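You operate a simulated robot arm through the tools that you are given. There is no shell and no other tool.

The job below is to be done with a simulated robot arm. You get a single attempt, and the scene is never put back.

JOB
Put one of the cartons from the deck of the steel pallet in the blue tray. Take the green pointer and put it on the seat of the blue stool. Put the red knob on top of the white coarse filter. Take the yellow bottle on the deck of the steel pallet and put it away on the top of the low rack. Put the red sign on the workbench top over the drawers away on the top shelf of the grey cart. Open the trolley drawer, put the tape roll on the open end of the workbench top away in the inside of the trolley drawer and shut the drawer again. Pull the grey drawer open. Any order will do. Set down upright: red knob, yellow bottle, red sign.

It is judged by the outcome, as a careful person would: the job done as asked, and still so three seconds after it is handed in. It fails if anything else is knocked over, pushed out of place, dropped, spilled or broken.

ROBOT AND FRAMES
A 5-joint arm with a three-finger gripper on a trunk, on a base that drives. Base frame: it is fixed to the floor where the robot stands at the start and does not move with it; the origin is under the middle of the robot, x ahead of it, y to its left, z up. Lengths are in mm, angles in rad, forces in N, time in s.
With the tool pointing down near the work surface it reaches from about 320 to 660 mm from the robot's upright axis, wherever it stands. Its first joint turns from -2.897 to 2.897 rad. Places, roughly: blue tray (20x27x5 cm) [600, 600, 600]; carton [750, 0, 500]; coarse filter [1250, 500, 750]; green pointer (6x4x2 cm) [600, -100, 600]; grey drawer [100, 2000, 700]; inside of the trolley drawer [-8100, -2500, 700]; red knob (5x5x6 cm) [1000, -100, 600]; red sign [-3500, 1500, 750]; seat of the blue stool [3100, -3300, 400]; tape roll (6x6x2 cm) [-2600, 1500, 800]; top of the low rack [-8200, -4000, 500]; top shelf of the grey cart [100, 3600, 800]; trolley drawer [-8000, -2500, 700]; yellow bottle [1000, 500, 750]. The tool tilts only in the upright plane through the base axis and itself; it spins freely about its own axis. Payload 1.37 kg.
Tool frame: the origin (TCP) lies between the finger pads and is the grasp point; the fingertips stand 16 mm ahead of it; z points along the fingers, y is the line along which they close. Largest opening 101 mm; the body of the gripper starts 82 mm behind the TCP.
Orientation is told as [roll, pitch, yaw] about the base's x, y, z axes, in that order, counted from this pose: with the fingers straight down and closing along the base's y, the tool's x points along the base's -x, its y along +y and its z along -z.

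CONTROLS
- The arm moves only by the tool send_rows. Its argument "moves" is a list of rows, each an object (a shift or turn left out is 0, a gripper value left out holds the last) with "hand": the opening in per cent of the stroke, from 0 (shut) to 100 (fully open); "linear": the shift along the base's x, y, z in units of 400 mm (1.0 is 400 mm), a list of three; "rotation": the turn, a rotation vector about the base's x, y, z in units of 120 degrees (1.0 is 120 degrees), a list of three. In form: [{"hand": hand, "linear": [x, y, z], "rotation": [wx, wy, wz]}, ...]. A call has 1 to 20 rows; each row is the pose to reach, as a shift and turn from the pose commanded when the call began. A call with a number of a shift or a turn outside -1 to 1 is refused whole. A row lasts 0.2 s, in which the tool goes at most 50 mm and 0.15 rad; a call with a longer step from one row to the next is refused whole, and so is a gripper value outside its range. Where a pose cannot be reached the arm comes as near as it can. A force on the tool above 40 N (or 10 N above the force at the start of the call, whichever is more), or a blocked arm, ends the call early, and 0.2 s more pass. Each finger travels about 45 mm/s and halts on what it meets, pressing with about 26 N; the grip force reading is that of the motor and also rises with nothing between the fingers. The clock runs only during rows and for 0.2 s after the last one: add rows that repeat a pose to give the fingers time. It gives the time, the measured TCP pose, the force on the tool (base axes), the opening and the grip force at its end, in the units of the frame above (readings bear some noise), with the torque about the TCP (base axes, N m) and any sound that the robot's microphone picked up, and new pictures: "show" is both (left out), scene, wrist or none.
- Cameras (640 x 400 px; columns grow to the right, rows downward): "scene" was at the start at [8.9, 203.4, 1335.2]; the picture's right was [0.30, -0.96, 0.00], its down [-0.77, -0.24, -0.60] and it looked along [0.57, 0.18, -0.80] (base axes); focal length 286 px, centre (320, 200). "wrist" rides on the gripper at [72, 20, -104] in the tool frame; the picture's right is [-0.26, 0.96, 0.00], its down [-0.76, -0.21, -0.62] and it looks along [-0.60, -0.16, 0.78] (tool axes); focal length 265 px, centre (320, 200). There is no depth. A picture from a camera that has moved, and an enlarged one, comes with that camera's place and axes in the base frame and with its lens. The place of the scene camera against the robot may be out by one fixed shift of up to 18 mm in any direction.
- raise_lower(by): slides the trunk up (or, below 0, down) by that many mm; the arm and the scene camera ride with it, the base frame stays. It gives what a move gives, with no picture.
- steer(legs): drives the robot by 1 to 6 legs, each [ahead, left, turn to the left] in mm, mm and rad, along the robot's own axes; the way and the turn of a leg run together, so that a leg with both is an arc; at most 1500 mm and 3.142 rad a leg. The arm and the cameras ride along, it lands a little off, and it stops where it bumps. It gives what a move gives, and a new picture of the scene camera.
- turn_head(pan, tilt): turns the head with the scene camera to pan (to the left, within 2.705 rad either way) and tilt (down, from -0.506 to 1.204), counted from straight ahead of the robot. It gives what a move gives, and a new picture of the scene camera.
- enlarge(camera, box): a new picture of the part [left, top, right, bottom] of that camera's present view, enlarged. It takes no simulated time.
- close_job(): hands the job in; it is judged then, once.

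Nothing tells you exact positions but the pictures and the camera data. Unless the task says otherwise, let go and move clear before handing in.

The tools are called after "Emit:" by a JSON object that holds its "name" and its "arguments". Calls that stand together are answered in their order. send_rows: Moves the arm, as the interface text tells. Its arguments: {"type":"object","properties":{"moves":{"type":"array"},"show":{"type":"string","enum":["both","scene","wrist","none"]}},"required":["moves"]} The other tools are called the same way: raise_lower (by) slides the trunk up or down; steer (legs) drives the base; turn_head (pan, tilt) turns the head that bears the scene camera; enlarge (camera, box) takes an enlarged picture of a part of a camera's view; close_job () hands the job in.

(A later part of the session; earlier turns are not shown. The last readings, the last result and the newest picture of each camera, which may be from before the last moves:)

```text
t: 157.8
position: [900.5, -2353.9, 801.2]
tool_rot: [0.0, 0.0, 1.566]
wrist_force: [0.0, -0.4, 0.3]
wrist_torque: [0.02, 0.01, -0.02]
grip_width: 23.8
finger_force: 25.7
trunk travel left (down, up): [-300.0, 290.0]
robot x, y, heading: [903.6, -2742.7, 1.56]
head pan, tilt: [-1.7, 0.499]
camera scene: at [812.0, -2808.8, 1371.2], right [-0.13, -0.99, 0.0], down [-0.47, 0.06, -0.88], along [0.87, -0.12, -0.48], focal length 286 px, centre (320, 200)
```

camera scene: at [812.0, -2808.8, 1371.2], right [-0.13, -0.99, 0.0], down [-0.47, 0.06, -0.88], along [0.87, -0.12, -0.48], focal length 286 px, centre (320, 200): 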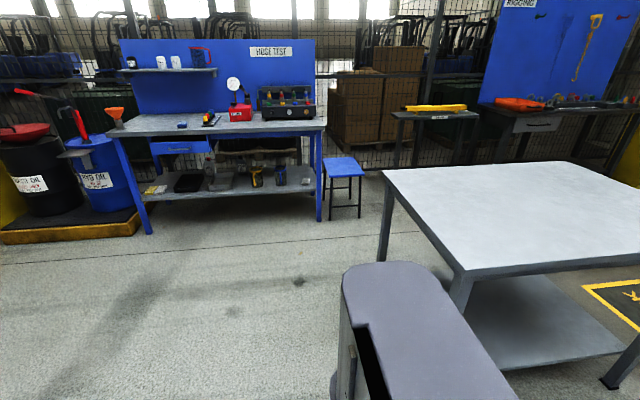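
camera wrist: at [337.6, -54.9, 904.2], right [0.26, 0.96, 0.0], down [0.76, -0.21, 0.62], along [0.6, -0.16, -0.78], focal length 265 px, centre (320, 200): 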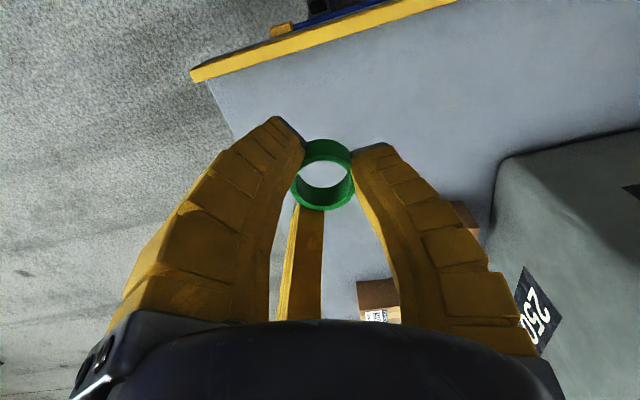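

Stool seat spans roughly x 2935–3350, y −3160…−3483 at z≈405, flush with the end of the hose-test bench. I'll approach facing east, between table and stool.

Emit:
{"name": "steer", "arguments": {"legs": [[0, -700, 0], [0, 0, -1.563], [690, 0, 0], [200, -555, 0]]}}

Emit:
{"name": "turn_head", "arguments": {"pan": 0.0, "tilt": 0.9}}

```text
t: 171.8
position: [2874.1, -3301.6, 802.1]
tool_rot: [0.001, 0.001, -0.001]
wrist_force: [-0.3, -0.4, -0.8]
wrist_torque: [-0.02, -0.03, 0.01]
grip_width: 23.8
finger_force: 25.9
trunk travel left (down, up): [-300.0, 290.0]
robot x, y, heading: [2482.9, -3301.5, 0.003]
head pan, tilt: [-1.7, 0.499]
camera scene: at [2410.4, -3211.0, 1371.2], right [-0.99, 0.13, 0.0], down [0.06, 0.47, -0.88], along [-0.11, -0.87, -0.48], focal length 286 px, centre (320, 200)
```

scene: 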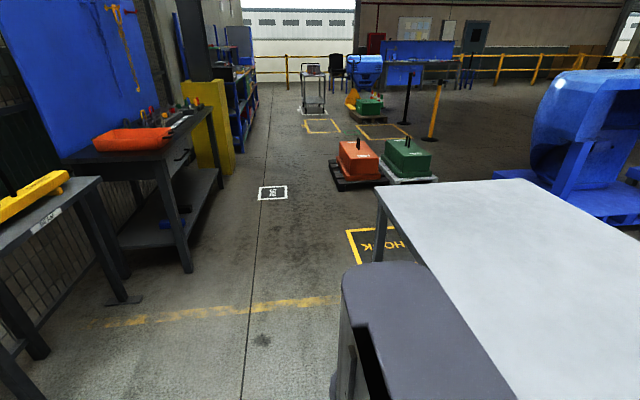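

```text
t: 173.5
position: [2872.6, -3301.6, 800.7]
tool_rot: [0.0, -0.001, 0.001]
wrist_force: [-0.3, -0.3, 0.8]
wrist_torque: [0.02, 0.04, -0.01]
grip_width: 23.9
finger_force: 25.9
trunk travel left (down, up): [-300.0, 290.0]
robot x, y, heading: [2483.0, -3302.5, 0.006]
head pan, tilt: [0.0, 0.901]
camera scene: at [2497.4, -3120.6, 1337.4], right [0.0, -1.0, 0.0], down [-0.78, 0.0, -0.62], along [0.62, 0.0, -0.78], focal length 286 px, centre (320, 200)
```

scene: 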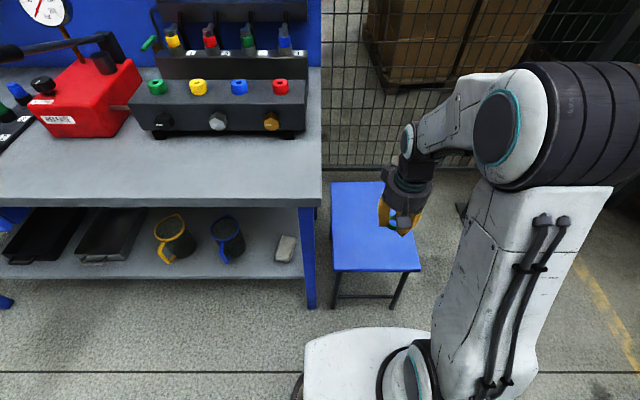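

The stool seat is directly ahead, centre about (3130, −3322). I'll lower the trunk, then move the pointer over the seat.

Emit:
{"name": "raise_lower", "arguments": {"by": -290}}

Emit:
{"name": "send_rows", "arguments": {"moves": [{"hand": 15, "linear": [0.11, -0.01, 0]}, {"linear": [0.22, -0.02, 0]}, {"linear": [0.33, -0.03, 0]}, {"linear": [0.44, -0.04, 0]}, {"linear": [0.52, -0.05, 0]}, {"linear": [0.52, -0.05, 0]}], "show": "both"}}

```text
t: 176.4
position: [2872.5, -3300.3, 512.1]
tool_rot: [0.0, 0.0, 0.0]
wrist_force: [0.1, 1.3, -0.3]
wrist_torque: [0.0, -0.03, -0.01]
grip_width: 23.7
finger_force: 26.4
trunk travel left (down, up): [-10.0, 580.0]
robot x, y, heading: [2485.6, -3300.4, 0.001]
head pan, tilt: [0.0, 0.901]
```

```text
t: 177.8
position: [3081.4, -3320.4, 510.6]
tool_rot: [0.001, 0.0, -0.001]
wrist_force: [-0.4, 0.7, -0.8]
wrist_torque: [-0.03, 0.01, -0.01]
grip_width: 24.0
finger_force: 26.2
trunk travel left (down, up): [-10.0, 580.0]
robot x, y, heading: [2486.8, -3300.1, -0.003]
head pan, tilt: [0.0, 0.901]
camera scene: at [2497.4, -3120.5, 1047.3], right [0.0, -1.0, 0.0], down [-0.78, 0.0, -0.62], along [0.62, 0.0, -0.78], focal length 286 px, centre (320, 200)
camera wrist: at [3008.9, -3302.3, 614.3], right [0.26, 0.96, 0.0], down [0.76, -0.21, 0.62], along [0.6, -0.16, -0.78], focal length 265 px, centre (320, 200)
```

scene: 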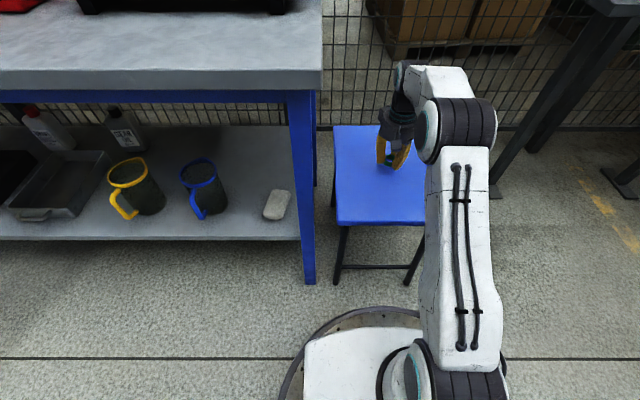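
wrist: 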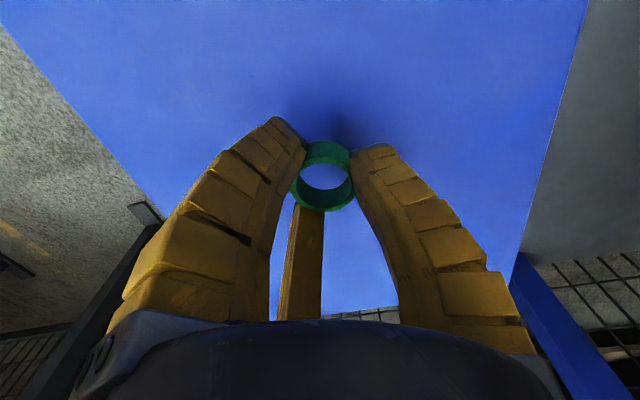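

Over the seat; lowering in stages until contact.

Emit:
{"name": "send_rows", "arguments": {"moves": [{"hand": 15, "linear": [0, 0, -0.08]}, {"linear": [0, 0, -0.15]}, {"linear": [0, 0, -0.18]}, {"linear": [0, 0, -0.19]}, {"linear": [0, 0, -0.19]}], "show": "wrist"}}

Emit:
{"name": "send_rows", "arguments": {"moves": [{"hand": 15, "linear": [0, 0, -0.01]}, {"linear": [0, 0, -0.018]}, {"linear": [0, 0, -0.018]}], "show": "none"}}

```text
t: 178.4
position: [3082.7, -3321.3, 465.3]
tool_rot: [0.001, -0.012, 0.0]
wrist_force: [-7.2, 0.4, 19.6]
wrist_torque: [0.1, 0.22, 0.04]
grip_width: 24.4
finger_force: 26.2
trunk travel left (down, up): [-10.0, 580.0]
robot x, y, heading: [2482.5, -3303.6, -0.0]
head pan, tilt: [0.0, 0.901]
stopped in row 3: the force on the tool passed its limit at 53 N (the readings are from after the stop); the commanded pose is now the measured one
camera wrist: at [3008.6, -3302.3, 567.8], right [0.26, 0.96, 0.0], down [0.75, -0.21, 0.63], along [0.61, -0.16, -0.78], focal length 265 px, centre (320, 200)
```

wrist: 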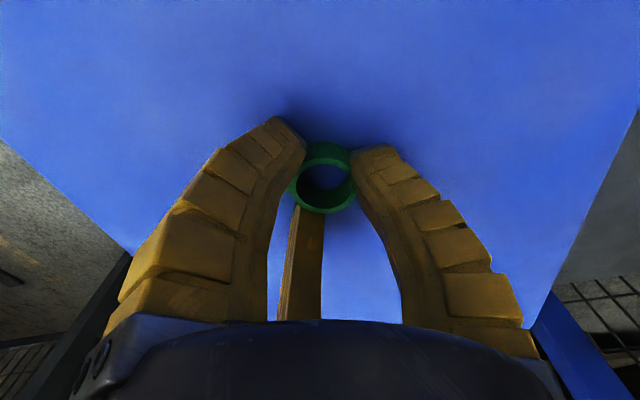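

```text
t: 178.9
position: [3084.1, -3320.9, 466.7]
tool_rot: [0.0, -0.018, 0.002]
wrist_force: [-6.8, 0.8, 19.6]
wrist_torque: [0.11, 0.29, 0.03]
grip_width: 24.8
finger_force: 26.1
trunk travel left (down, up): [-10.0, 580.0]
robot x, y, heading: [2484.1, -3303.9, 0.002]
head pan, tilt: [0.0, 0.901]
stopped in row 2: the force on the tool passed its limit at 43 N (the readings are from after the stop); the commanded pose is now the measured one
```

Contact: the seat is at about z 450. Easing up a hair and releasing.

Emit:
{"name": "send_rows", "arguments": {"moves": [{"hand": 15, "linear": [0, 0, 0.004]}, {"hand": 40, "linear": [0, 0, 0.006]}, {"hand": 55, "linear": [0, 0, 0.008]}, {"hand": 55, "linear": [0, 0, 0.008]}, {"hand": 55, "linear": [0, 0, 0.008]}, {"hand": 55, "linear": [0, 0, 0.05]}, {"hand": 55, "linear": [0, 0, 0.15]}, {"hand": 55, "linear": [0, 0, 0.26]}, {"hand": 55, "linear": [0, 0, 0.26]}], "show": "both"}}

```text
t: 180.9
position: [3083.3, -3320.4, 564.7]
tool_rot: [0.0, -0.013, 0.001]
wrist_force: [0.7, -0.2, -0.3]
wrist_torque: [0.02, -0.01, -0.03]
grip_width: 59.4
finger_force: 2.8
trunk travel left (down, up): [-10.0, 580.0]
robot x, y, heading: [2484.4, -3301.2, 0.001]
head pan, tilt: [0.0, 0.901]
camera scene: at [2497.1, -3120.5, 1047.3], right [0.0, -1.0, 0.0], down [-0.78, 0.0, -0.62], along [0.62, 0.0, -0.78], focal length 286 px, centre (320, 200)
camera wrist: at [3009.7, -3302.7, 667.1], right [0.26, 0.96, 0.0], down [0.75, -0.21, 0.63], along [0.61, -0.16, -0.78], focal length 265 px, centre (320, 200)
```

scene: 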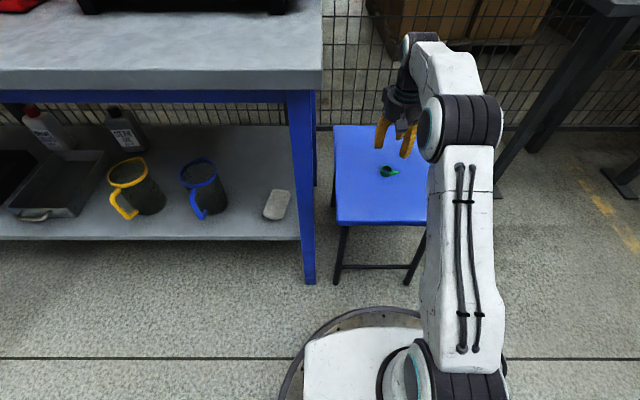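
wrist: 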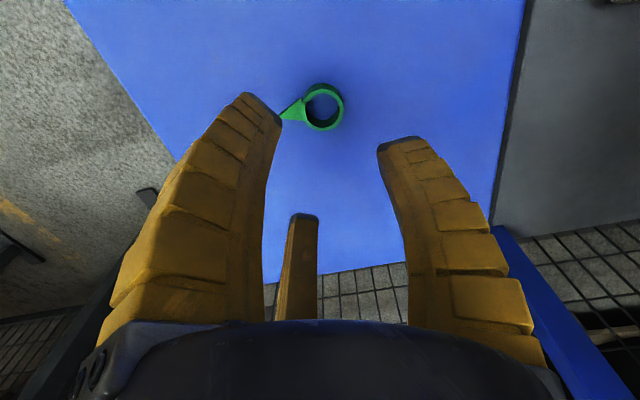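

The pointer lies on the stool seat. I'll retract, raise the trunk and head to the pallet's right side.

Emit:
{"name": "send_rows", "arguments": {"moves": [{"hand": 90, "linear": [-0.1, 0.01, 0], "rotation": [0, 0.006, 0]}, {"linear": [-0.2, 0.02, 0], "rotation": [0, 0.006, 0]}, {"linear": [-0.3, 0.03, 0], "rotation": [0, 0.006, 0]}, {"linear": [-0.4, 0.04, 0], "rotation": [0, 0.006, 0]}, {"linear": [-0.5, 0.05, 0], "rotation": [0, 0.006, 0]}, {"linear": [-0.5, 0.05, 0], "rotation": [0, 0.006, 0]}], "show": "none"}}

Emit:
{"name": "raise_lower", "arguments": {"by": 290}}

Emit:
{"name": "turn_head", "arguments": {"pan": 2.4, "tilt": 0.4}}

Emit:
{"name": "turn_head", "arguments": {"pan": 1.2, "tilt": 0.3}}

```text
t: 182.3
position: [2882.6, -3299.1, 566.1]
tool_rot: [-0.001, -0.003, 0.001]
wrist_force: [1.0, 0.2, -0.2]
wrist_torque: [0.02, 0.02, 0.02]
grip_width: 91.9
finger_force: 0.9
trunk travel left (down, up): [-10.0, 580.0]
robot x, y, heading: [2486.3, -3302.0, -0.001]
head pan, tilt: [0.0, 0.901]
```

```text
t: 185.2
position: [2882.3, -3300.6, 855.6]
tool_rot: [0.001, 0.0, 0.0]
wrist_force: [0.1, 0.1, 1.3]
wrist_torque: [0.0, 0.01, 0.01]
grip_width: 92.1
finger_force: 1.0
trunk travel left (down, up): [-300.0, 290.0]
robot x, y, heading: [2481.2, -3303.0, 0.001]
head pan, tilt: [0.0, 0.901]
```

```text
t: 187.4
position: [2883.3, -3300.4, 854.5]
tool_rot: [0.001, 0.0, 0.0]
wrist_force: [-0.5, -0.2, -0.8]
wrist_torque: [0.01, 0.01, 0.03]
grip_width: 91.9
finger_force: 0.9
trunk travel left (down, up): [-300.0, 290.0]
robot x, y, heading: [2483.0, -3298.9, 0.004]
head pan, tilt: [2.4, 0.4]
camera scene: at [2353.2, -3058.2, 1380.3], right [0.67, 0.74, 0.0], down [0.29, -0.26, -0.92], along [-0.68, 0.62, -0.39], focal length 286 px, centre (320, 200)
```

scene: 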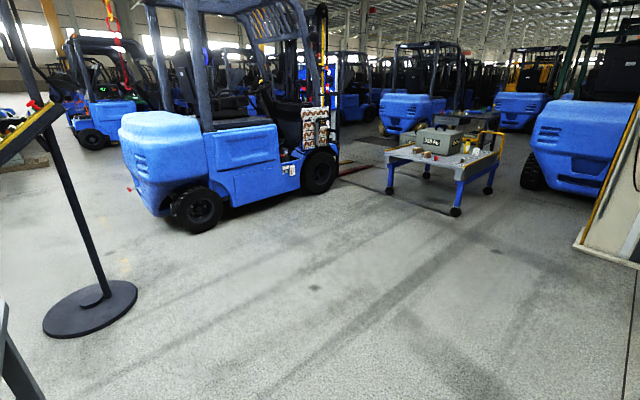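

```text
t: 188.8
position: [2883.1, -3300.5, 855.9]
tool_rot: [0.0, 0.001, 0.0]
wrist_force: [0.5, 0.7, 0.2]
wrist_torque: [-0.02, 0.03, 0.02]
grip_width: 91.9
finger_force: 1.1
trunk travel left (down, up): [-300.0, 290.0]
robot x, y, heading: [2480.1, -3298.9, 0.002]
head pan, tilt: [1.201, 0.3]
camera scene: at [2455.1, -3033.5, 1389.6], right [0.93, -0.36, 0.0], down [-0.11, -0.28, -0.96], along [0.34, 0.89, -0.3], focal length 286 px, centre (320, 200)
```

scene: 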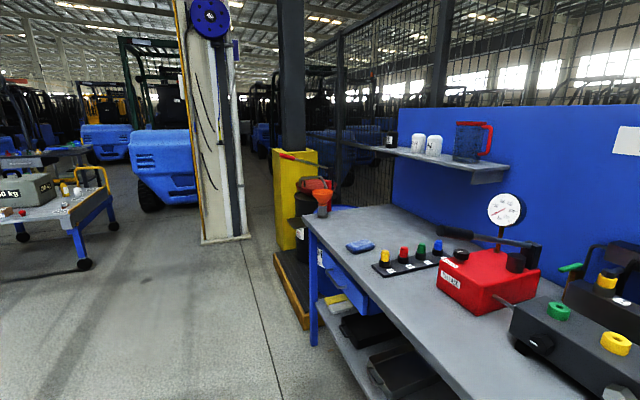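

I can see items behind the block from here; zooming in.

Emit:
{"name": "enlarge", "arguments": {"camera": "scene", "box": [0, 150, 128, 230]}}

```text
5.00 times, centred on (64, 190) of scene
camera zoom: at [2455.1, -3033.5, 1389.6], right [0.93, -0.36, 0.0], down [-0.11, -0.28, -0.96], along [0.34, 0.89, -0.3], focal length 1428 px, centre (1600, 250)
```

zoom: 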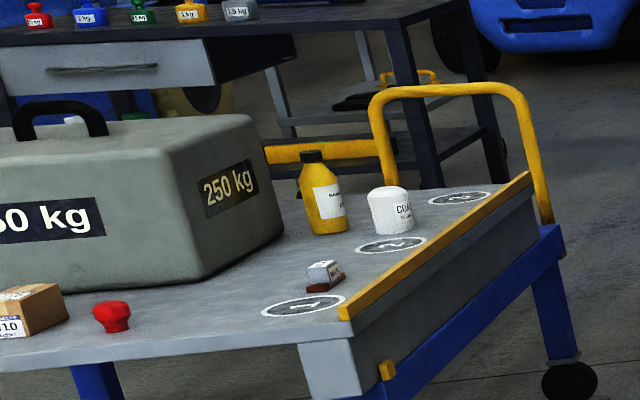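

The yellow bottle, white "COARSE" filter and red knob are clear on the pallet. I'll drive to the pallet's right side facing +y to take the knob.

Emit:
{"name": "steer", "arguments": {"legs": [[-190, 555, 0], [-621, 772, 0], [-621, 772, 0], [0, 0, 1.57], [580, 0, 0]]}}

Emit:
{"name": "turn_head", "arguments": {"pan": 0.0, "tilt": 0.8}}

```text
t: 208.4
position: [1064.8, -198.0, 855.6]
tool_rot: [0.0, 0.0, 1.573]
wrist_force: [0.7, -0.3, -0.3]
wrist_torque: [0.0, 0.03, 0.02]
grip_width: 91.8
finger_force: 0.4
trunk travel left (down, up): [-300.0, 290.0]
robot x, y, heading: [1065.6, -599.0, 1.577]
head pan, tilt: [1.201, 0.3]
camera scene: at [802.7, -619.8, 1389.6], right [0.36, 0.93, 0.0], down [0.28, -0.11, -0.96], along [-0.89, 0.34, -0.3], focal length 286 px, centre (320, 200)
```

scene: 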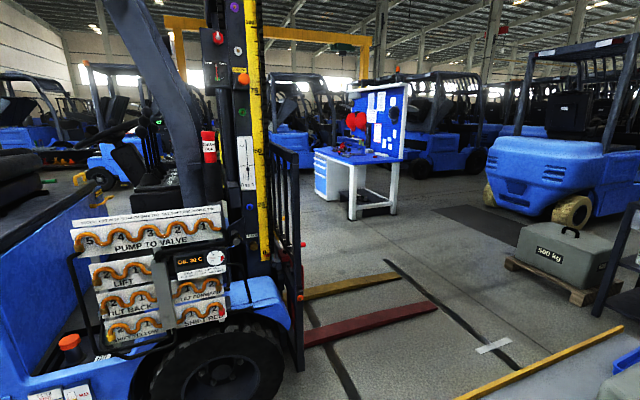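

```text
t: 209.8
position: [1063.8, -197.9, 855.6]
tool_rot: [0.0, -0.001, 1.574]
wrist_force: [0.0, -0.4, -0.1]
wrist_torque: [0.0, -0.02, 0.01]
grip_width: 92.0
finger_force: 1.4
trunk travel left (down, up): [-300.0, 290.0]
robot x, y, heading: [1065.5, -598.3, 1.578]
head pan, tilt: [0.0, 0.799]
camera scene: at [889.4, -572.5, 1345.3], right [1.0, 0.01, 0.0], down [0.0, -0.72, -0.7], along [0.0, 0.7, -0.72], focal length 286 px, centre (320, 200)
```

scene: 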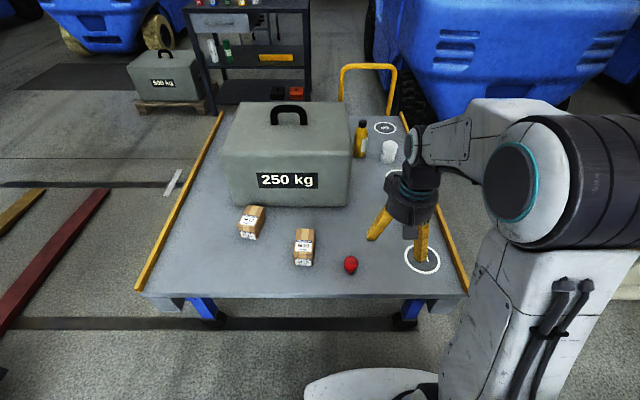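

Clear view: knob about (979, −123), bottle (1062, 426), filter (1182, 410). Moving over the knob.

Emit:
{"name": "send_rows", "arguments": {"moves": [{"hand": 92, "linear": [-0.08, 0.05, -0.05]}, {"linear": [-0.16, 0.1, -0.1]}, {"linear": [-0.21, 0.13, -0.2]}, {"linear": [-0.21, 0.13, -0.25]}, {"linear": [-0.21, 0.13, -0.25]}], "show": "wrist"}}

Emit:
{"name": "enlarge", "arguments": {"camera": "wrist", "box": [220, 40, 460, 190]}}

Emit:
{"name": "enlarge", "arguments": {"camera": "scene", "box": [300, 100, 460, 300]}}

```text
t: 211.0
position: [979.9, -146.0, 755.0]
tool_rot: [-0.001, -0.001, 1.575]
wrist_force: [0.0, 0.1, 0.4]
wrist_torque: [-0.01, 0.01, 0.02]
grip_width: 93.9
finger_force: 0.4
trunk travel left (down, up): [-300.0, 290.0]
robot x, y, heading: [1067.4, -597.9, 1.577]
head pan, tilt: [0.0, 0.799]
camera wrist: at [959.4, -219.1, 858.0], right [-0.97, 0.26, 0.0], down [0.2, 0.76, 0.62], along [0.16, 0.6, -0.78], focal length 265 px, centre (320, 200)
```

wrist: 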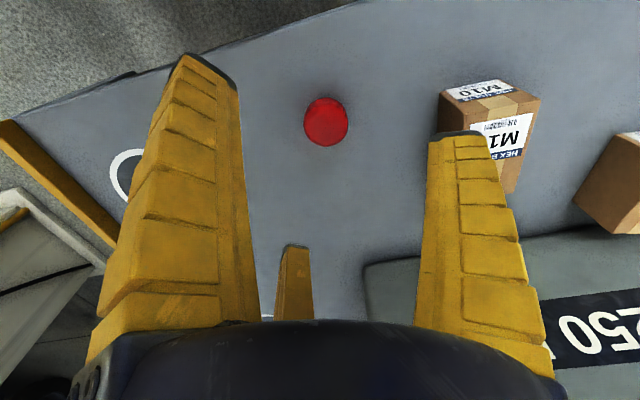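

```text
2.67 times, centred on (340, 115) of wrist
camera zoom: at [959.4, -219.1, 858.0], right [-0.97, 0.26, 0.0], down [0.2, 0.76, 0.62], along [0.16, 0.6, -0.78], focal length 708 px, centre (267, 427)
```

zoom: 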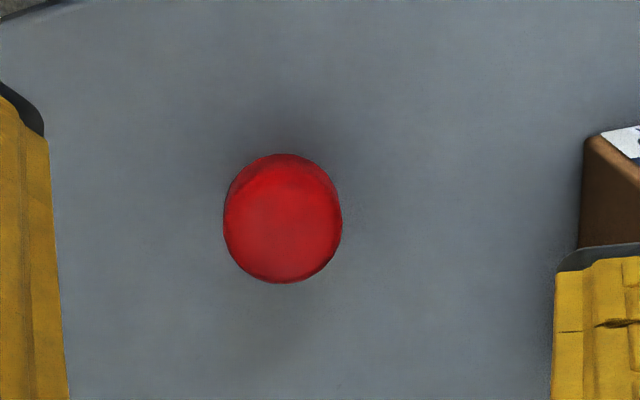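

```text
2.00 times, centred on (380, 200) of scene
camera zoom: at [889.5, -572.5, 1345.3], right [1.0, 0.0, 0.0], down [0.0, -0.72, -0.7], along [0.0, 0.7, -0.72], focal length 571 px, centre (200, 200)
```

zoom: 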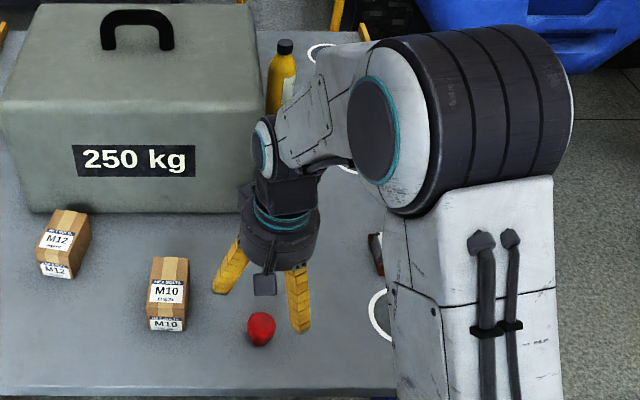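

Knob head centre ≈ (978, −127). Descending over it with a slightly narrower opening to stay clear of the M10 carton.

Emit:
{"name": "send_rows", "arguments": {"moves": [{"hand": 80, "linear": [-0.005, 0.0475, 0]}, {"linear": [-0.005, 0.0475, -0.1]}, {"linear": [-0.005, 0.0475, -0.2]}, {"linear": [-0.005, 0.0475, -0.26]}, {"linear": [-0.005, 0.0475, -0.3]}, {"linear": [-0.005, 0.0475, -0.32]}, {"linear": [-0.005, 0.0475, -0.32]}], "show": "both"}}

```text
t: 212.6
position: [977.4, -127.6, 626.2]
tool_rot: [0.0, 0.0, 1.574]
wrist_force: [1.0, -0.1, -0.4]
wrist_torque: [0.01, -0.02, -0.01]
grip_width: 82.9
finger_force: 1.2
trunk travel left (down, up): [-300.0, 290.0]
robot x, y, heading: [1066.1, -598.7, 1.573]
head pan, tilt: [0.0, 0.799]
camera scene: at [889.5, -572.4, 1345.3], right [1.0, 0.0, 0.0], down [0.0, -0.72, -0.7], along [0.0, 0.7, -0.72], focal length 286 px, centre (320, 200)
camera wrist: at [957.5, -200.4, 730.1], right [-0.97, 0.26, 0.0], down [0.2, 0.76, 0.62], along [0.16, 0.6, -0.78], focal length 265 px, centre (320, 200)
```

scene: 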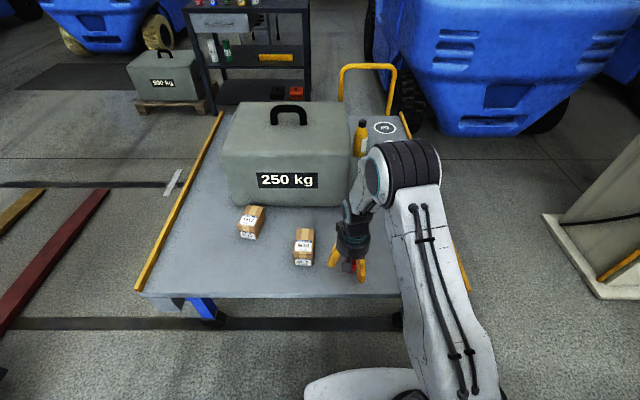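
wrist: 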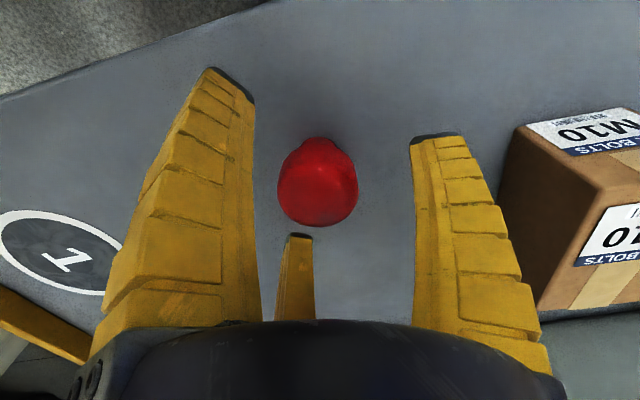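

The knob is centred between the fingers. Closing.

Emit:
{"name": "send_rows", "arguments": {"moves": [{"hand": 60}, {"hand": 45}, {"hand": 25}, {"hand": 25}, {"hand": 25}, {"hand": 25}, {"hand": 25}, {"hand": 25}], "show": "wrist"}}

```text
t: 214.4
position: [977.3, -127.5, 627.5]
tool_rot: [-0.001, -0.001, 1.576]
wrist_force: [1.6, -0.8, 12.2]
wrist_torque: [-0.02, -0.06, -0.02]
grip_width: 33.2
finger_force: 26.1
trunk travel left (down, up): [-300.0, 290.0]
robot x, y, heading: [1066.1, -595.0, 1.575]
head pan, tilt: [0.0, 0.799]
camera wrist: at [957.6, -200.6, 731.0], right [-0.97, 0.26, 0.0], down [0.21, 0.76, 0.62], along [0.16, 0.6, -0.78], focal length 265 px, centre (320, 200)
```

wrist: 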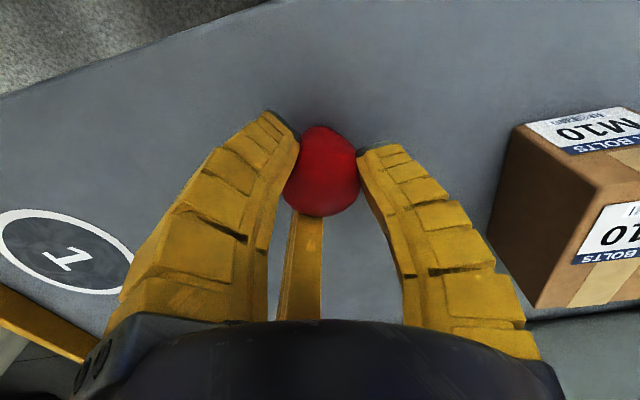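

Emit:
{"name": "send_rows", "arguments": {"moves": [{"hand": 25, "linear": [0, 0, 0.03]}, {"linear": [0, 0, 0.1]}, {"linear": [0, 0, 0.2]}, {"linear": [0, 0, 0.3]}, {"linear": [0, 0, 0.4]}, {"linear": [0, 0, 0.4]}], "show": "both"}}

Emit:
{"name": "enlarge", "arguments": {"camera": "scene", "box": [300, 100, 460, 300]}}

```text
t: 215.8
position: [978.7, -127.3, 787.4]
tool_rot: [0.0, 0.001, 1.576]
wrist_force: [-0.3, -0.2, -0.5]
wrist_torque: [0.0, 0.02, 0.0]
grip_width: 29.9
finger_force: 25.7
trunk travel left (down, up): [-300.0, 290.0]
robot x, y, heading: [1071.1, -601.2, 1.573]
head pan, tilt: [0.0, 0.799]
camera scene: at [889.5, -572.7, 1345.3], right [1.0, 0.0, 0.0], down [0.0, -0.72, -0.7], along [0.0, 0.7, -0.72], focal length 286 px, centre (320, 200)
camera wrist: at [958.0, -200.4, 890.7], right [-0.97, 0.26, 0.0], down [0.2, 0.76, 0.62], along [0.16, 0.6, -0.78], focal length 265 px, centre (320, 200)
```

scene: 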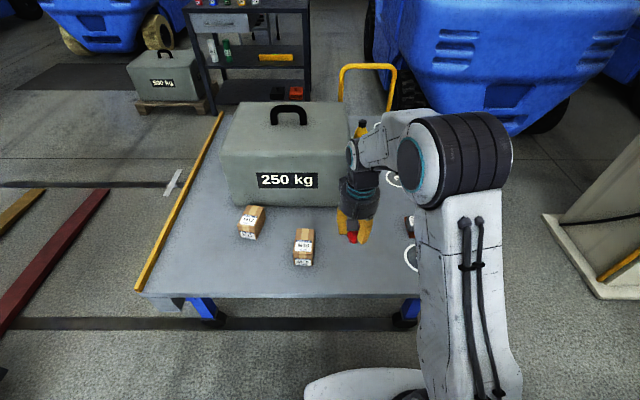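
wrist: 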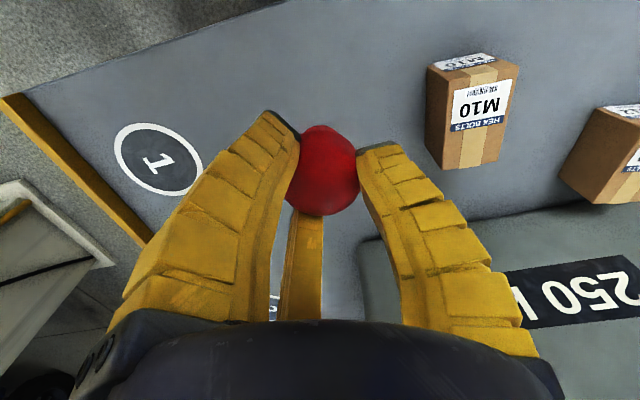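

```text
2.00 times, centred on (380, 200) of scene
camera zoom: at [889.5, -572.7, 1345.3], right [1.0, 0.0, 0.0], down [0.0, -0.72, -0.7], along [0.0, 0.7, -0.72], focal length 571 px, centre (200, 200)
```

zoom: 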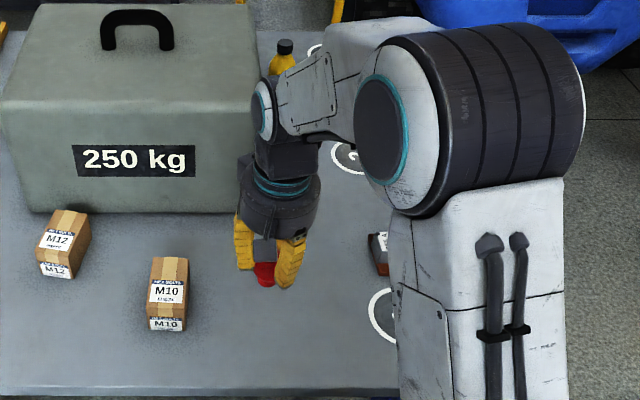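

Knob is held. I'll retract and drive around to the far side of the pallet, turning there to face it.

Emit:
{"name": "send_rows", "arguments": {"moves": [{"hand": 25, "linear": [0.07, -0.06, 0.06]}, {"linear": [0.15, -0.12, 0.12]}, {"linear": [0.22, -0.17, 0.17]}, {"linear": [0.22, -0.17, 0.17]}], "show": "none"}}

Emit:
{"name": "steer", "arguments": {"legs": [[-150, -740, 0], [300, 0, 0], [0, 0, 1.57]]}}

Emit:
{"name": "turn_head", "arguments": {"pan": -0.4, "tilt": 0.6}}

Emit:
{"name": "turn_head", "arguments": {"pan": -1.6, "tilt": 0.6}}

```text
t: 216.8
position: [1066.4, -196.1, 853.7]
tool_rot: [0.0, 0.0, 1.575]
wrist_force: [-0.3, 0.5, -0.5]
wrist_torque: [0.01, 0.02, 0.03]
grip_width: 30.0
finger_force: 26.4
trunk travel left (down, up): [-300.0, 290.0]
robot x, y, heading: [1064.7, -597.0, 1.575]
head pan, tilt: [0.0, 0.799]
```

```text
t: 226.3
position: [1411.1, -433.8, 854.8]
tool_rot: [-0.001, -0.002, 3.101]
wrist_force: [0.6, -0.6, -0.5]
wrist_torque: [-0.06, 0.02, -0.04]
grip_width: 29.3
finger_force: 25.9
trunk travel left (down, up): [-300.0, 290.0]
robot x, y, heading: [1818.6, -452.5, 3.105]
head pan, tilt: [0.0, 0.799]
camera scene: at [1785.7, -619.5, 1345.3], right [0.04, 1.0, 0.0], down [0.72, -0.03, -0.7], along [-0.7, 0.03, -0.72], focal length 286 px, centre (320, 200)
```

scene: 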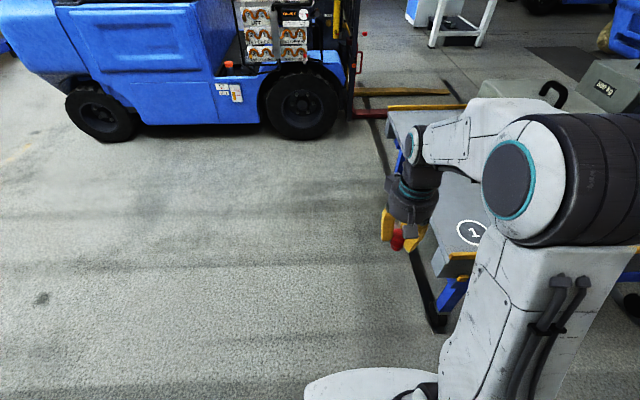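

```text
t: 227.2
position: [1411.5, -434.1, 853.7]
tool_rot: [-0.001, 0.0, 3.1]
wrist_force: [0.2, 0.2, -0.8]
wrist_torque: [0.03, 0.0, 0.03]
grip_width: 29.6
finger_force: 26.0
trunk travel left (down, up): [-300.0, 290.0]
robot x, y, heading: [1817.3, -454.1, 3.105]
head pan, tilt: [-0.4, 0.6]
camera scene: at [1786.2, -585.1, 1362.1], right [0.42, 0.91, 0.0], down [0.51, -0.24, -0.82], along [-0.75, 0.35, -0.57], focal length 286 px, centre (320, 200)
```

scene: 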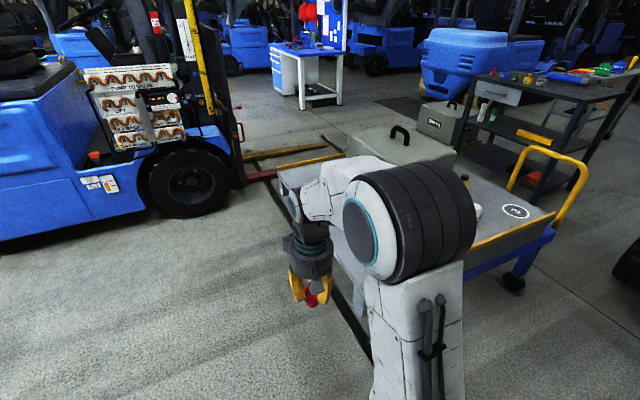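

```text
t: 228.6
position: [1412.3, -435.7, 855.0]
tool_rot: [0.001, -0.001, 3.101]
wrist_force: [-0.5, -0.3, -0.2]
wrist_torque: [0.02, 0.01, -0.03]
grip_width: 29.4
finger_force: 25.6
trunk travel left (down, up): [-300.0, 290.0]
robot x, y, heading: [1812.1, -451.0, 3.105]
head pan, tilt: [-1.6, 0.6]
camera scene: at [1872.2, -534.4, 1362.1], right [1.0, -0.07, 0.0], down [-0.04, -0.56, -0.83], along [0.06, 0.82, -0.56], focal length 286 px, centre (320, 200)
```

scene: 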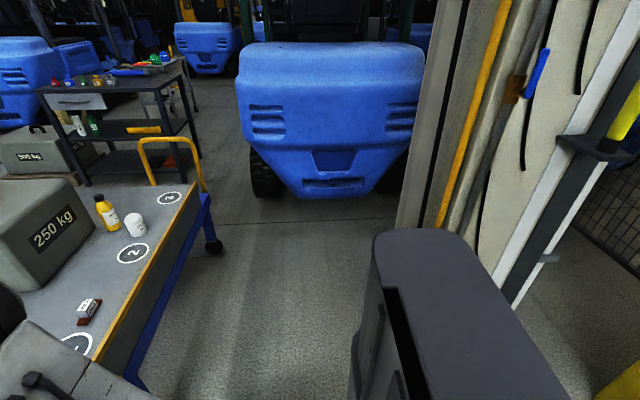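

Clear lane between pallet and pillar. Squaring up and sliding north to face the filter and bottle.

Emit:
{"name": "steer", "arguments": {"legs": [[0, 0, 0.034], [70, -870, 0]]}}

Emit:
{"name": "turn_head", "arguments": {"pan": 0.1, "tilt": 0.85}}

```text
t: 233.6
position: [1343.4, 420.3, 854.0]
tool_rot: [-0.002, 0.0, 3.138]
wrist_force: [-1.0, 0.8, -0.5]
wrist_torque: [-0.03, 0.0, -0.01]
grip_width: 29.3
finger_force: 25.9
trunk travel left (down, up): [-300.0, 290.0]
robot x, y, heading: [1746.4, 418.6, 3.138]
head pan, tilt: [-1.6, 0.6]
camera scene: at [1808.2, 337.6, 1362.1], right [1.0, -0.03, 0.0], down [-0.02, -0.56, -0.83], along [0.03, 0.82, -0.56], focal length 286 px, centre (320, 200)
```

scene: 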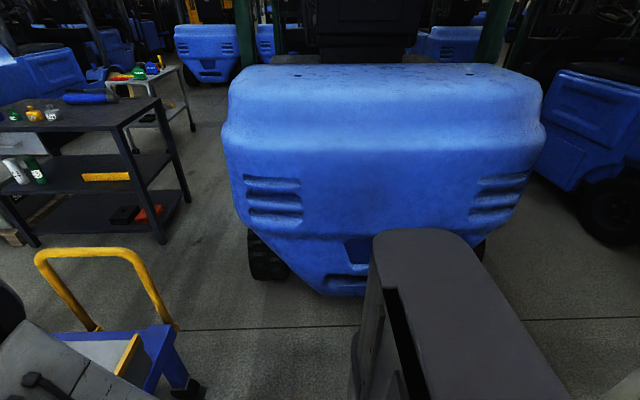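

```text
t: 235.3
position: [1343.3, 421.7, 854.6]
tool_rot: [0.0, 0.002, 3.139]
wrist_force: [-0.5, 0.5, -0.2]
wrist_torque: [-0.02, 0.02, 0.0]
grip_width: 29.1
finger_force: 26.1
trunk travel left (down, up): [-300.0, 290.0]
robot x, y, heading: [1746.1, 418.4, 3.142]
head pan, tilt: [0.099, 0.85]
camera scene: at [1727.6, 241.7, 1341.2], right [-0.1, 1.0, 0.0], down [0.75, 0.07, -0.66], along [-0.66, -0.06, -0.75], focal length 286 px, centre (320, 200)
```

scene: 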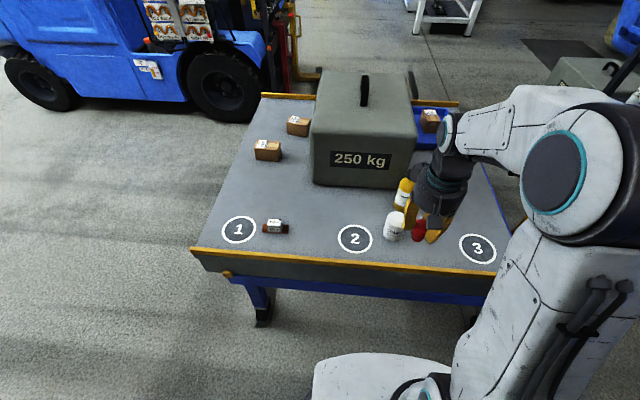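

The filter and bottle are in front of me. I'll take a wrist look to locate the filter precisely.

Emit:
{"name": "send_rows", "arguments": {"moves": [{"hand": 25, "linear": [-0.1, 0.0, 0]}, {"hand": 25, "linear": [-0.1, 0.0, 0]}], "show": "wrist"}}

Emit:
{"name": "enlarge", "arguments": {"camera": "wrist", "box": [220, 130, 460, 320]}}

Emit:
{"name": "enlarge", "arguments": {"camera": "scene", "box": [340, 140, 500, 260]}}

```text
t: 235.9
position: [1303.1, 420.4, 854.6]
tool_rot: [-0.001, 0.001, 3.139]
wrist_force: [-0.7, -0.3, -0.9]
wrist_torque: [-0.02, -0.03, 0.02]
grip_width: 29.4
finger_force: 26.2
trunk travel left (down, up): [-300.0, 290.0]
robot x, y, heading: [1748.5, 419.0, 3.142]
head pan, tilt: [0.099, 0.85]
camera wrist: at [1375.4, 399.6, 957.1], right [-0.27, -0.96, 0.0], down [-0.76, 0.21, 0.62], along [-0.6, 0.17, -0.78], focal length 265 px, centre (320, 200)
```

wrist: 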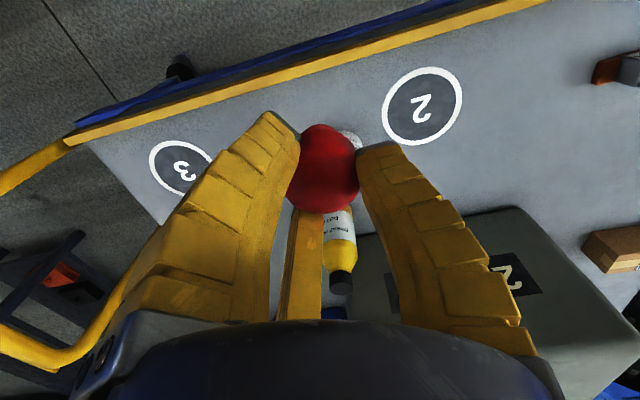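

```text
2.11 times, centred on (340, 225) of wrist
camera zoom: at [1375.4, 399.6, 957.1], right [-0.27, -0.96, 0.0], down [-0.76, 0.21, 0.62], along [-0.6, 0.17, -0.78], focal length 559 px, centre (278, 147)
```

zoom: 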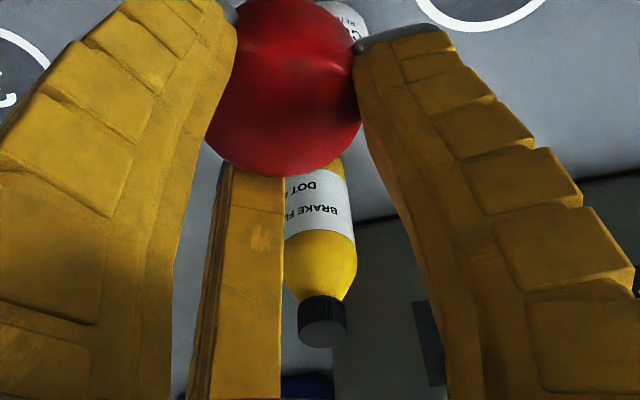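

```text
3.33 times, centred on (420, 200) of scene
camera zoom: at [1727.2, 241.7, 1341.2], right [-0.1, 1.0, 0.0], down [0.75, 0.07, -0.66], along [-0.66, -0.06, -0.75], focal length 952 px, centre (-13, 200)
```

zoom: 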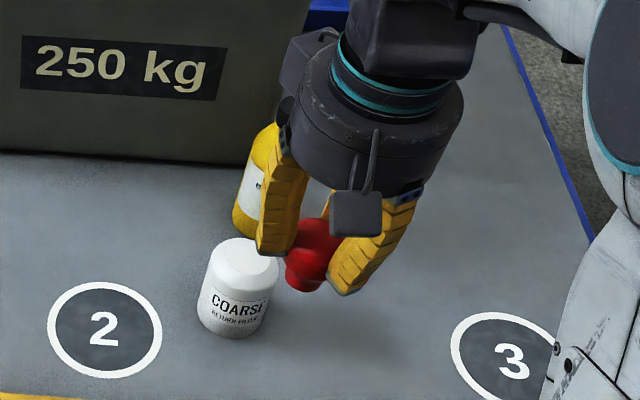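

The knob hides the filter; I'll sidestep the hand ~110 mm for a clear view.

Emit:
{"name": "send_rows", "arguments": {"moves": [{"hand": 25, "linear": [0, 0.12, 0]}, {"hand": 25, "linear": [0, 0.24, 0]}, {"hand": 25, "linear": [0, 0.28, 0]}, {"hand": 25, "linear": [0, 0.28, 0]}], "show": "wrist"}}

Emit:
{"name": "enlarge", "arguments": {"camera": "wrist", "box": [300, 60, 540, 250]}}

```text
t: 236.9
position: [1304.9, 534.2, 855.3]
tool_rot: [0.0, 0.0, 3.138]
wrist_force: [0.4, 0.6, -0.6]
wrist_torque: [0.02, -0.02, 0.0]
grip_width: 29.1
finger_force: 25.9
trunk travel left (down, up): [-300.0, 290.0]
robot x, y, heading: [1743.4, 421.4, 3.137]
head pan, tilt: [0.099, 0.85]
camera wrist: at [1375.6, 512.1, 957.6], right [-0.27, -0.96, 0.0], down [-0.76, 0.21, 0.62], along [-0.6, 0.17, -0.78], focal length 265 px, centre (320, 200)
```

wrist: 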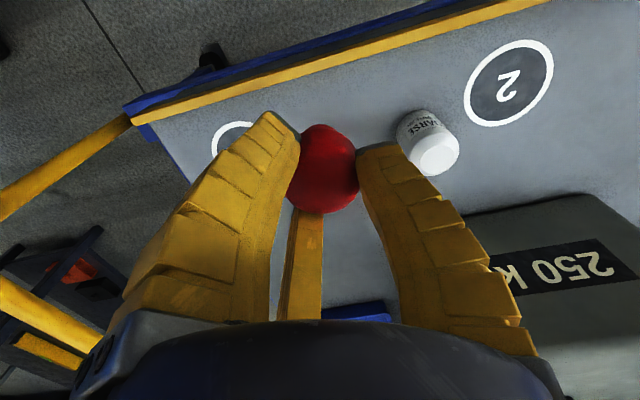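

```text
2.11 times, centred on (420, 155) of wrist
camera zoom: at [1375.6, 512.1, 957.6], right [-0.27, -0.96, 0.0], down [-0.76, 0.21, 0.62], along [-0.6, 0.17, -0.78], focal length 559 px, centre (110, 295)
```

zoom: 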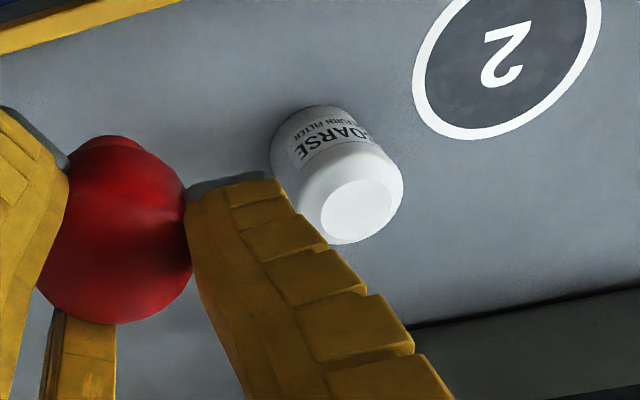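

Emit:
{"name": "send_rows", "arguments": {"moves": [{"hand": 25, "linear": [-0.1, 0, -0.03]}, {"hand": 25, "linear": [-0.2, 0, -0.06]}, {"hand": 25, "linear": [-0.2, 0, -0.06]}], "show": "wrist"}}

Emit:
{"name": "enlarge", "arguments": {"camera": "wrist", "box": [300, 20, 540, 210]}}

```text
t: 237.7
position: [1222.9, 534.8, 830.6]
tool_rot: [-0.001, 0.001, 3.14]
wrist_force: [0.5, -0.5, -0.8]
wrist_torque: [-0.03, 0.0, 0.02]
grip_width: 29.2
finger_force: 26.5
trunk travel left (down, up): [-300.0, 290.0]
robot x, y, heading: [1747.5, 419.4, 3.136]
head pan, tilt: [0.099, 0.85]
camera wrist: at [1295.4, 512.8, 933.5], right [-0.27, -0.96, 0.0], down [-0.76, 0.21, 0.62], along [-0.6, 0.17, -0.78], focal length 265 px, centre (320, 200)
```

wrist: 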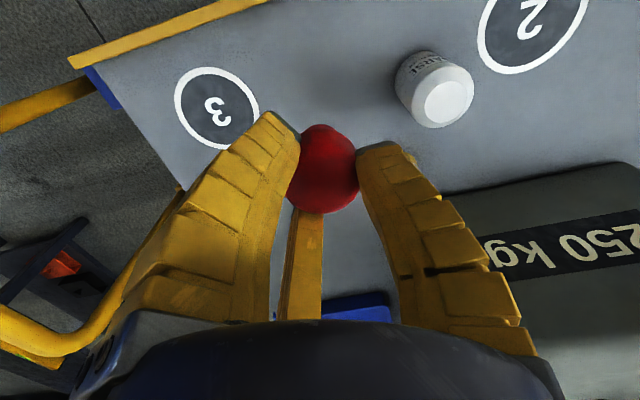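

```text
2.11 times, centred on (420, 115) of wrist
camera zoom: at [1295.4, 512.8, 933.5], right [-0.27, -0.96, 0.0], down [-0.76, 0.21, 0.62], along [-0.6, 0.17, -0.78], focal length 559 px, centre (110, 379)
```

zoom: 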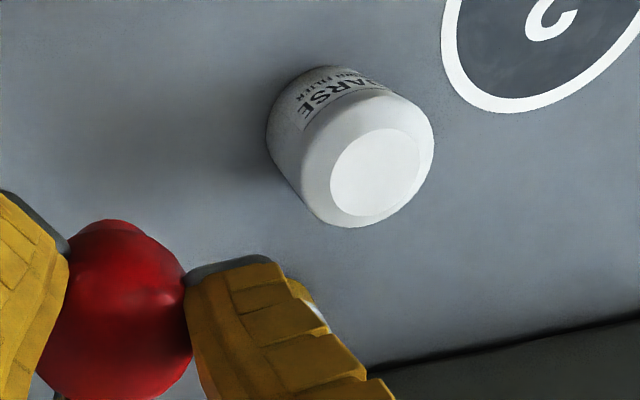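

Triangulated filter top: (1179, 418), z≈670. Moving the knob above it.

Emit:
{"name": "send_rows", "arguments": {"moves": [{"hand": 25, "linear": [-0.02, -0.1, -0.02]}, {"hand": 25, "linear": [-0.06, -0.2, -0.05]}, {"hand": 25, "linear": [-0.11, -0.2925, -0.1]}, {"hand": 25, "linear": [-0.11, -0.2925, -0.2]}, {"hand": 25, "linear": [-0.11, -0.2925, -0.23]}, {"hand": 25, "linear": [-0.11, -0.2925, -0.23]}], "show": "both"}}

Emit:
{"name": "enlarge", "arguments": {"camera": "scene", "box": [340, 140, 480, 260]}}

```text
t: 239.1
position: [1181.4, 416.1, 738.3]
tool_rot: [0.0, 0.0, 3.139]
wrist_force: [-0.2, -0.2, 0.6]
wrist_torque: [0.06, 0.0, 0.01]
grip_width: 29.2
finger_force: 26.3
trunk travel left (down, up): [-300.0, 290.0]
robot x, y, heading: [1749.0, 418.2, 3.139]
head pan, tilt: [0.099, 0.85]
camera scene: at [1727.5, 241.7, 1341.2], right [-0.1, 1.0, 0.0], down [0.75, 0.07, -0.66], along [-0.66, -0.06, -0.75], focal length 286 px, centre (320, 200)
camera wrist: at [1252.9, 394.9, 841.7], right [-0.27, -0.96, 0.0], down [-0.76, 0.21, 0.62], along [-0.6, 0.17, -0.78], focal length 265 px, centre (320, 200)
```

scene: 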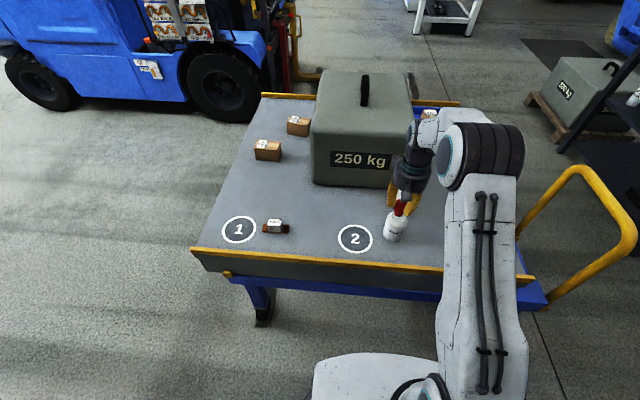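
wrist: 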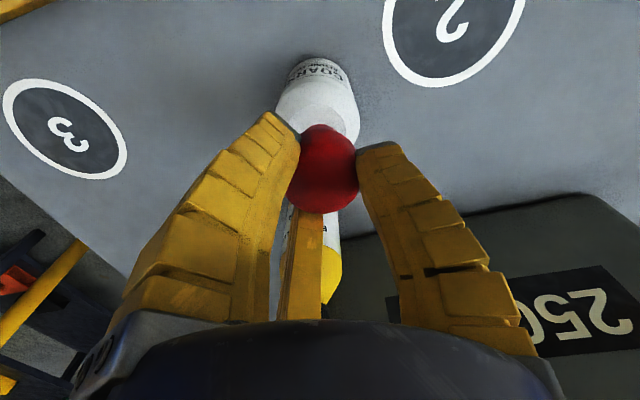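

```text
3.33 times, centred on (410, 200) of scene
camera zoom: at [1727.5, 241.7, 1341.2], right [-0.1, 1.0, 0.0], down [0.75, 0.07, -0.66], along [-0.66, -0.06, -0.75], focal length 952 px, centre (20, 200)
```

zoom: 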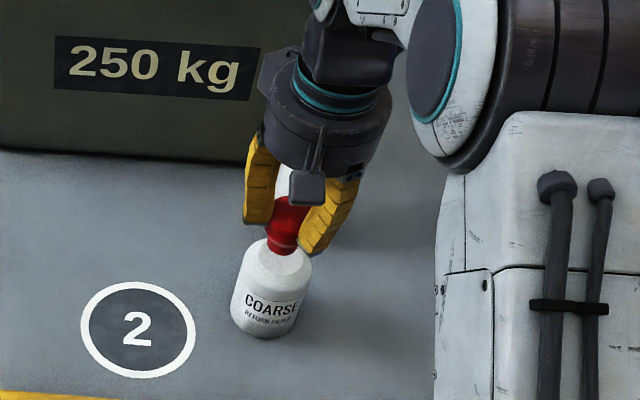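

Emit:
{"name": "enlarge", "arguments": {"camera": "scene", "box": [370, 180, 430, 250]}}

Emit:
{"name": "enlarge", "arguments": {"camera": "wrist", "box": [260, 40, 400, 220]}}

```text
5.71 times, centred on (400, 215) of scene
camera zoom: at [1727.5, 241.7, 1341.2], right [-0.1, 1.0, 0.0], down [0.75, 0.07, -0.66], along [-0.66, -0.06, -0.75], focal length 1632 px, centre (-137, 114)
```

zoom: 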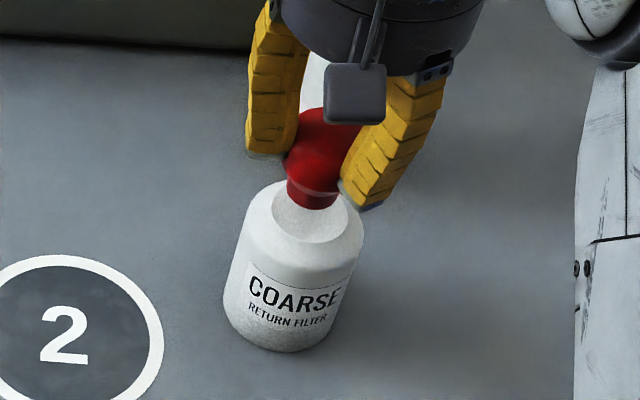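

```text
2.22 times, centred on (330, 130) of wrist
camera zoom: at [1252.9, 394.9, 841.7], right [-0.27, -0.96, 0.0], down [-0.76, 0.21, 0.62], along [-0.6, 0.17, -0.78], focal length 590 px, centre (298, 356)
```

zoom: 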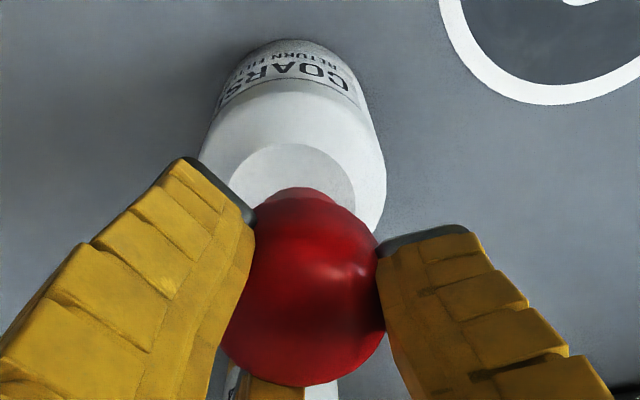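

Knob's base is about 5 mm to −y of the filter centre; I'll correct and lower in small steps watching the force.

Emit:
{"name": "send_rows", "arguments": {"moves": [{"hand": 25, "linear": [-0.002, 0.0135, 0]}, {"hand": 25, "linear": [-0.002, 0.0135, -0.02]}, {"hand": 25, "linear": [-0.002, 0.0135, -0.035]}, {"hand": 25, "linear": [-0.002, 0.0135, -0.035]}], "show": "none"}}

Emit:
{"name": "enlarge", "arguments": {"camera": "scene", "box": [370, 180, 430, 250]}}

Emit:
{"name": "enlarge", "arguments": {"camera": "wrist", "box": [260, 40, 400, 220]}}

```text
t: 240.1
position: [1180.0, 422.4, 725.4]
tool_rot: [-0.002, 0.001, 3.138]
wrist_force: [1.2, -0.4, -0.1]
wrist_torque: [0.01, 0.0, 0.04]
grip_width: 29.4
finger_force: 26.0
trunk travel left (down, up): [-300.0, 290.0]
robot x, y, heading: [1746.8, 418.4, 3.141]
head pan, tilt: [0.099, 0.85]
```

```text
5.71 times, centred on (400, 215) of scene
camera zoom: at [1727.5, 241.7, 1341.2], right [-0.1, 1.0, 0.0], down [0.75, 0.07, -0.66], along [-0.66, -0.06, -0.75], focal length 1632 px, centre (-137, 114)
```

zoom: 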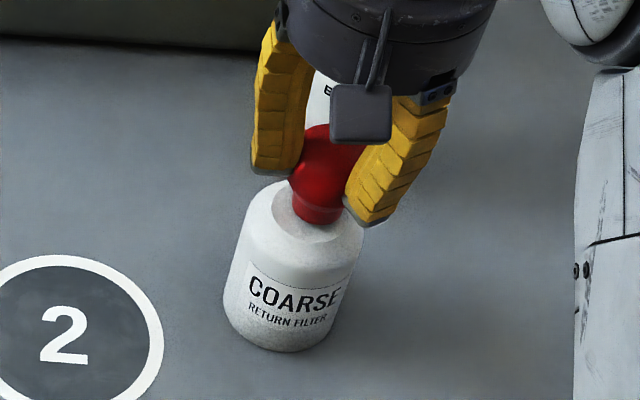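

```text
2.22 times, centred on (330, 130) of wrist
camera zoom: at [1251.4, 400.5, 827.8], right [-0.27, -0.96, 0.0], down [-0.76, 0.21, 0.62], along [-0.6, 0.17, -0.78], focal length 590 px, centre (298, 356)
```

zoom: 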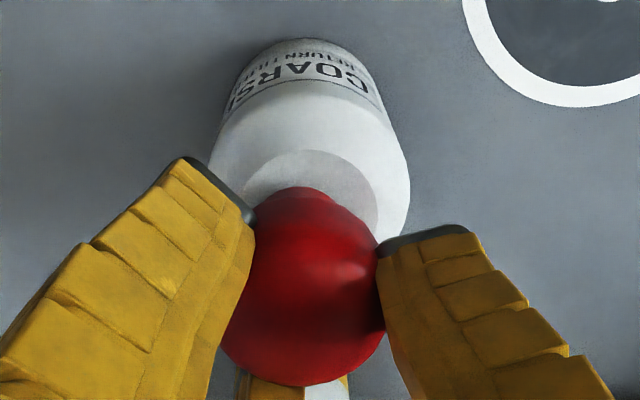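

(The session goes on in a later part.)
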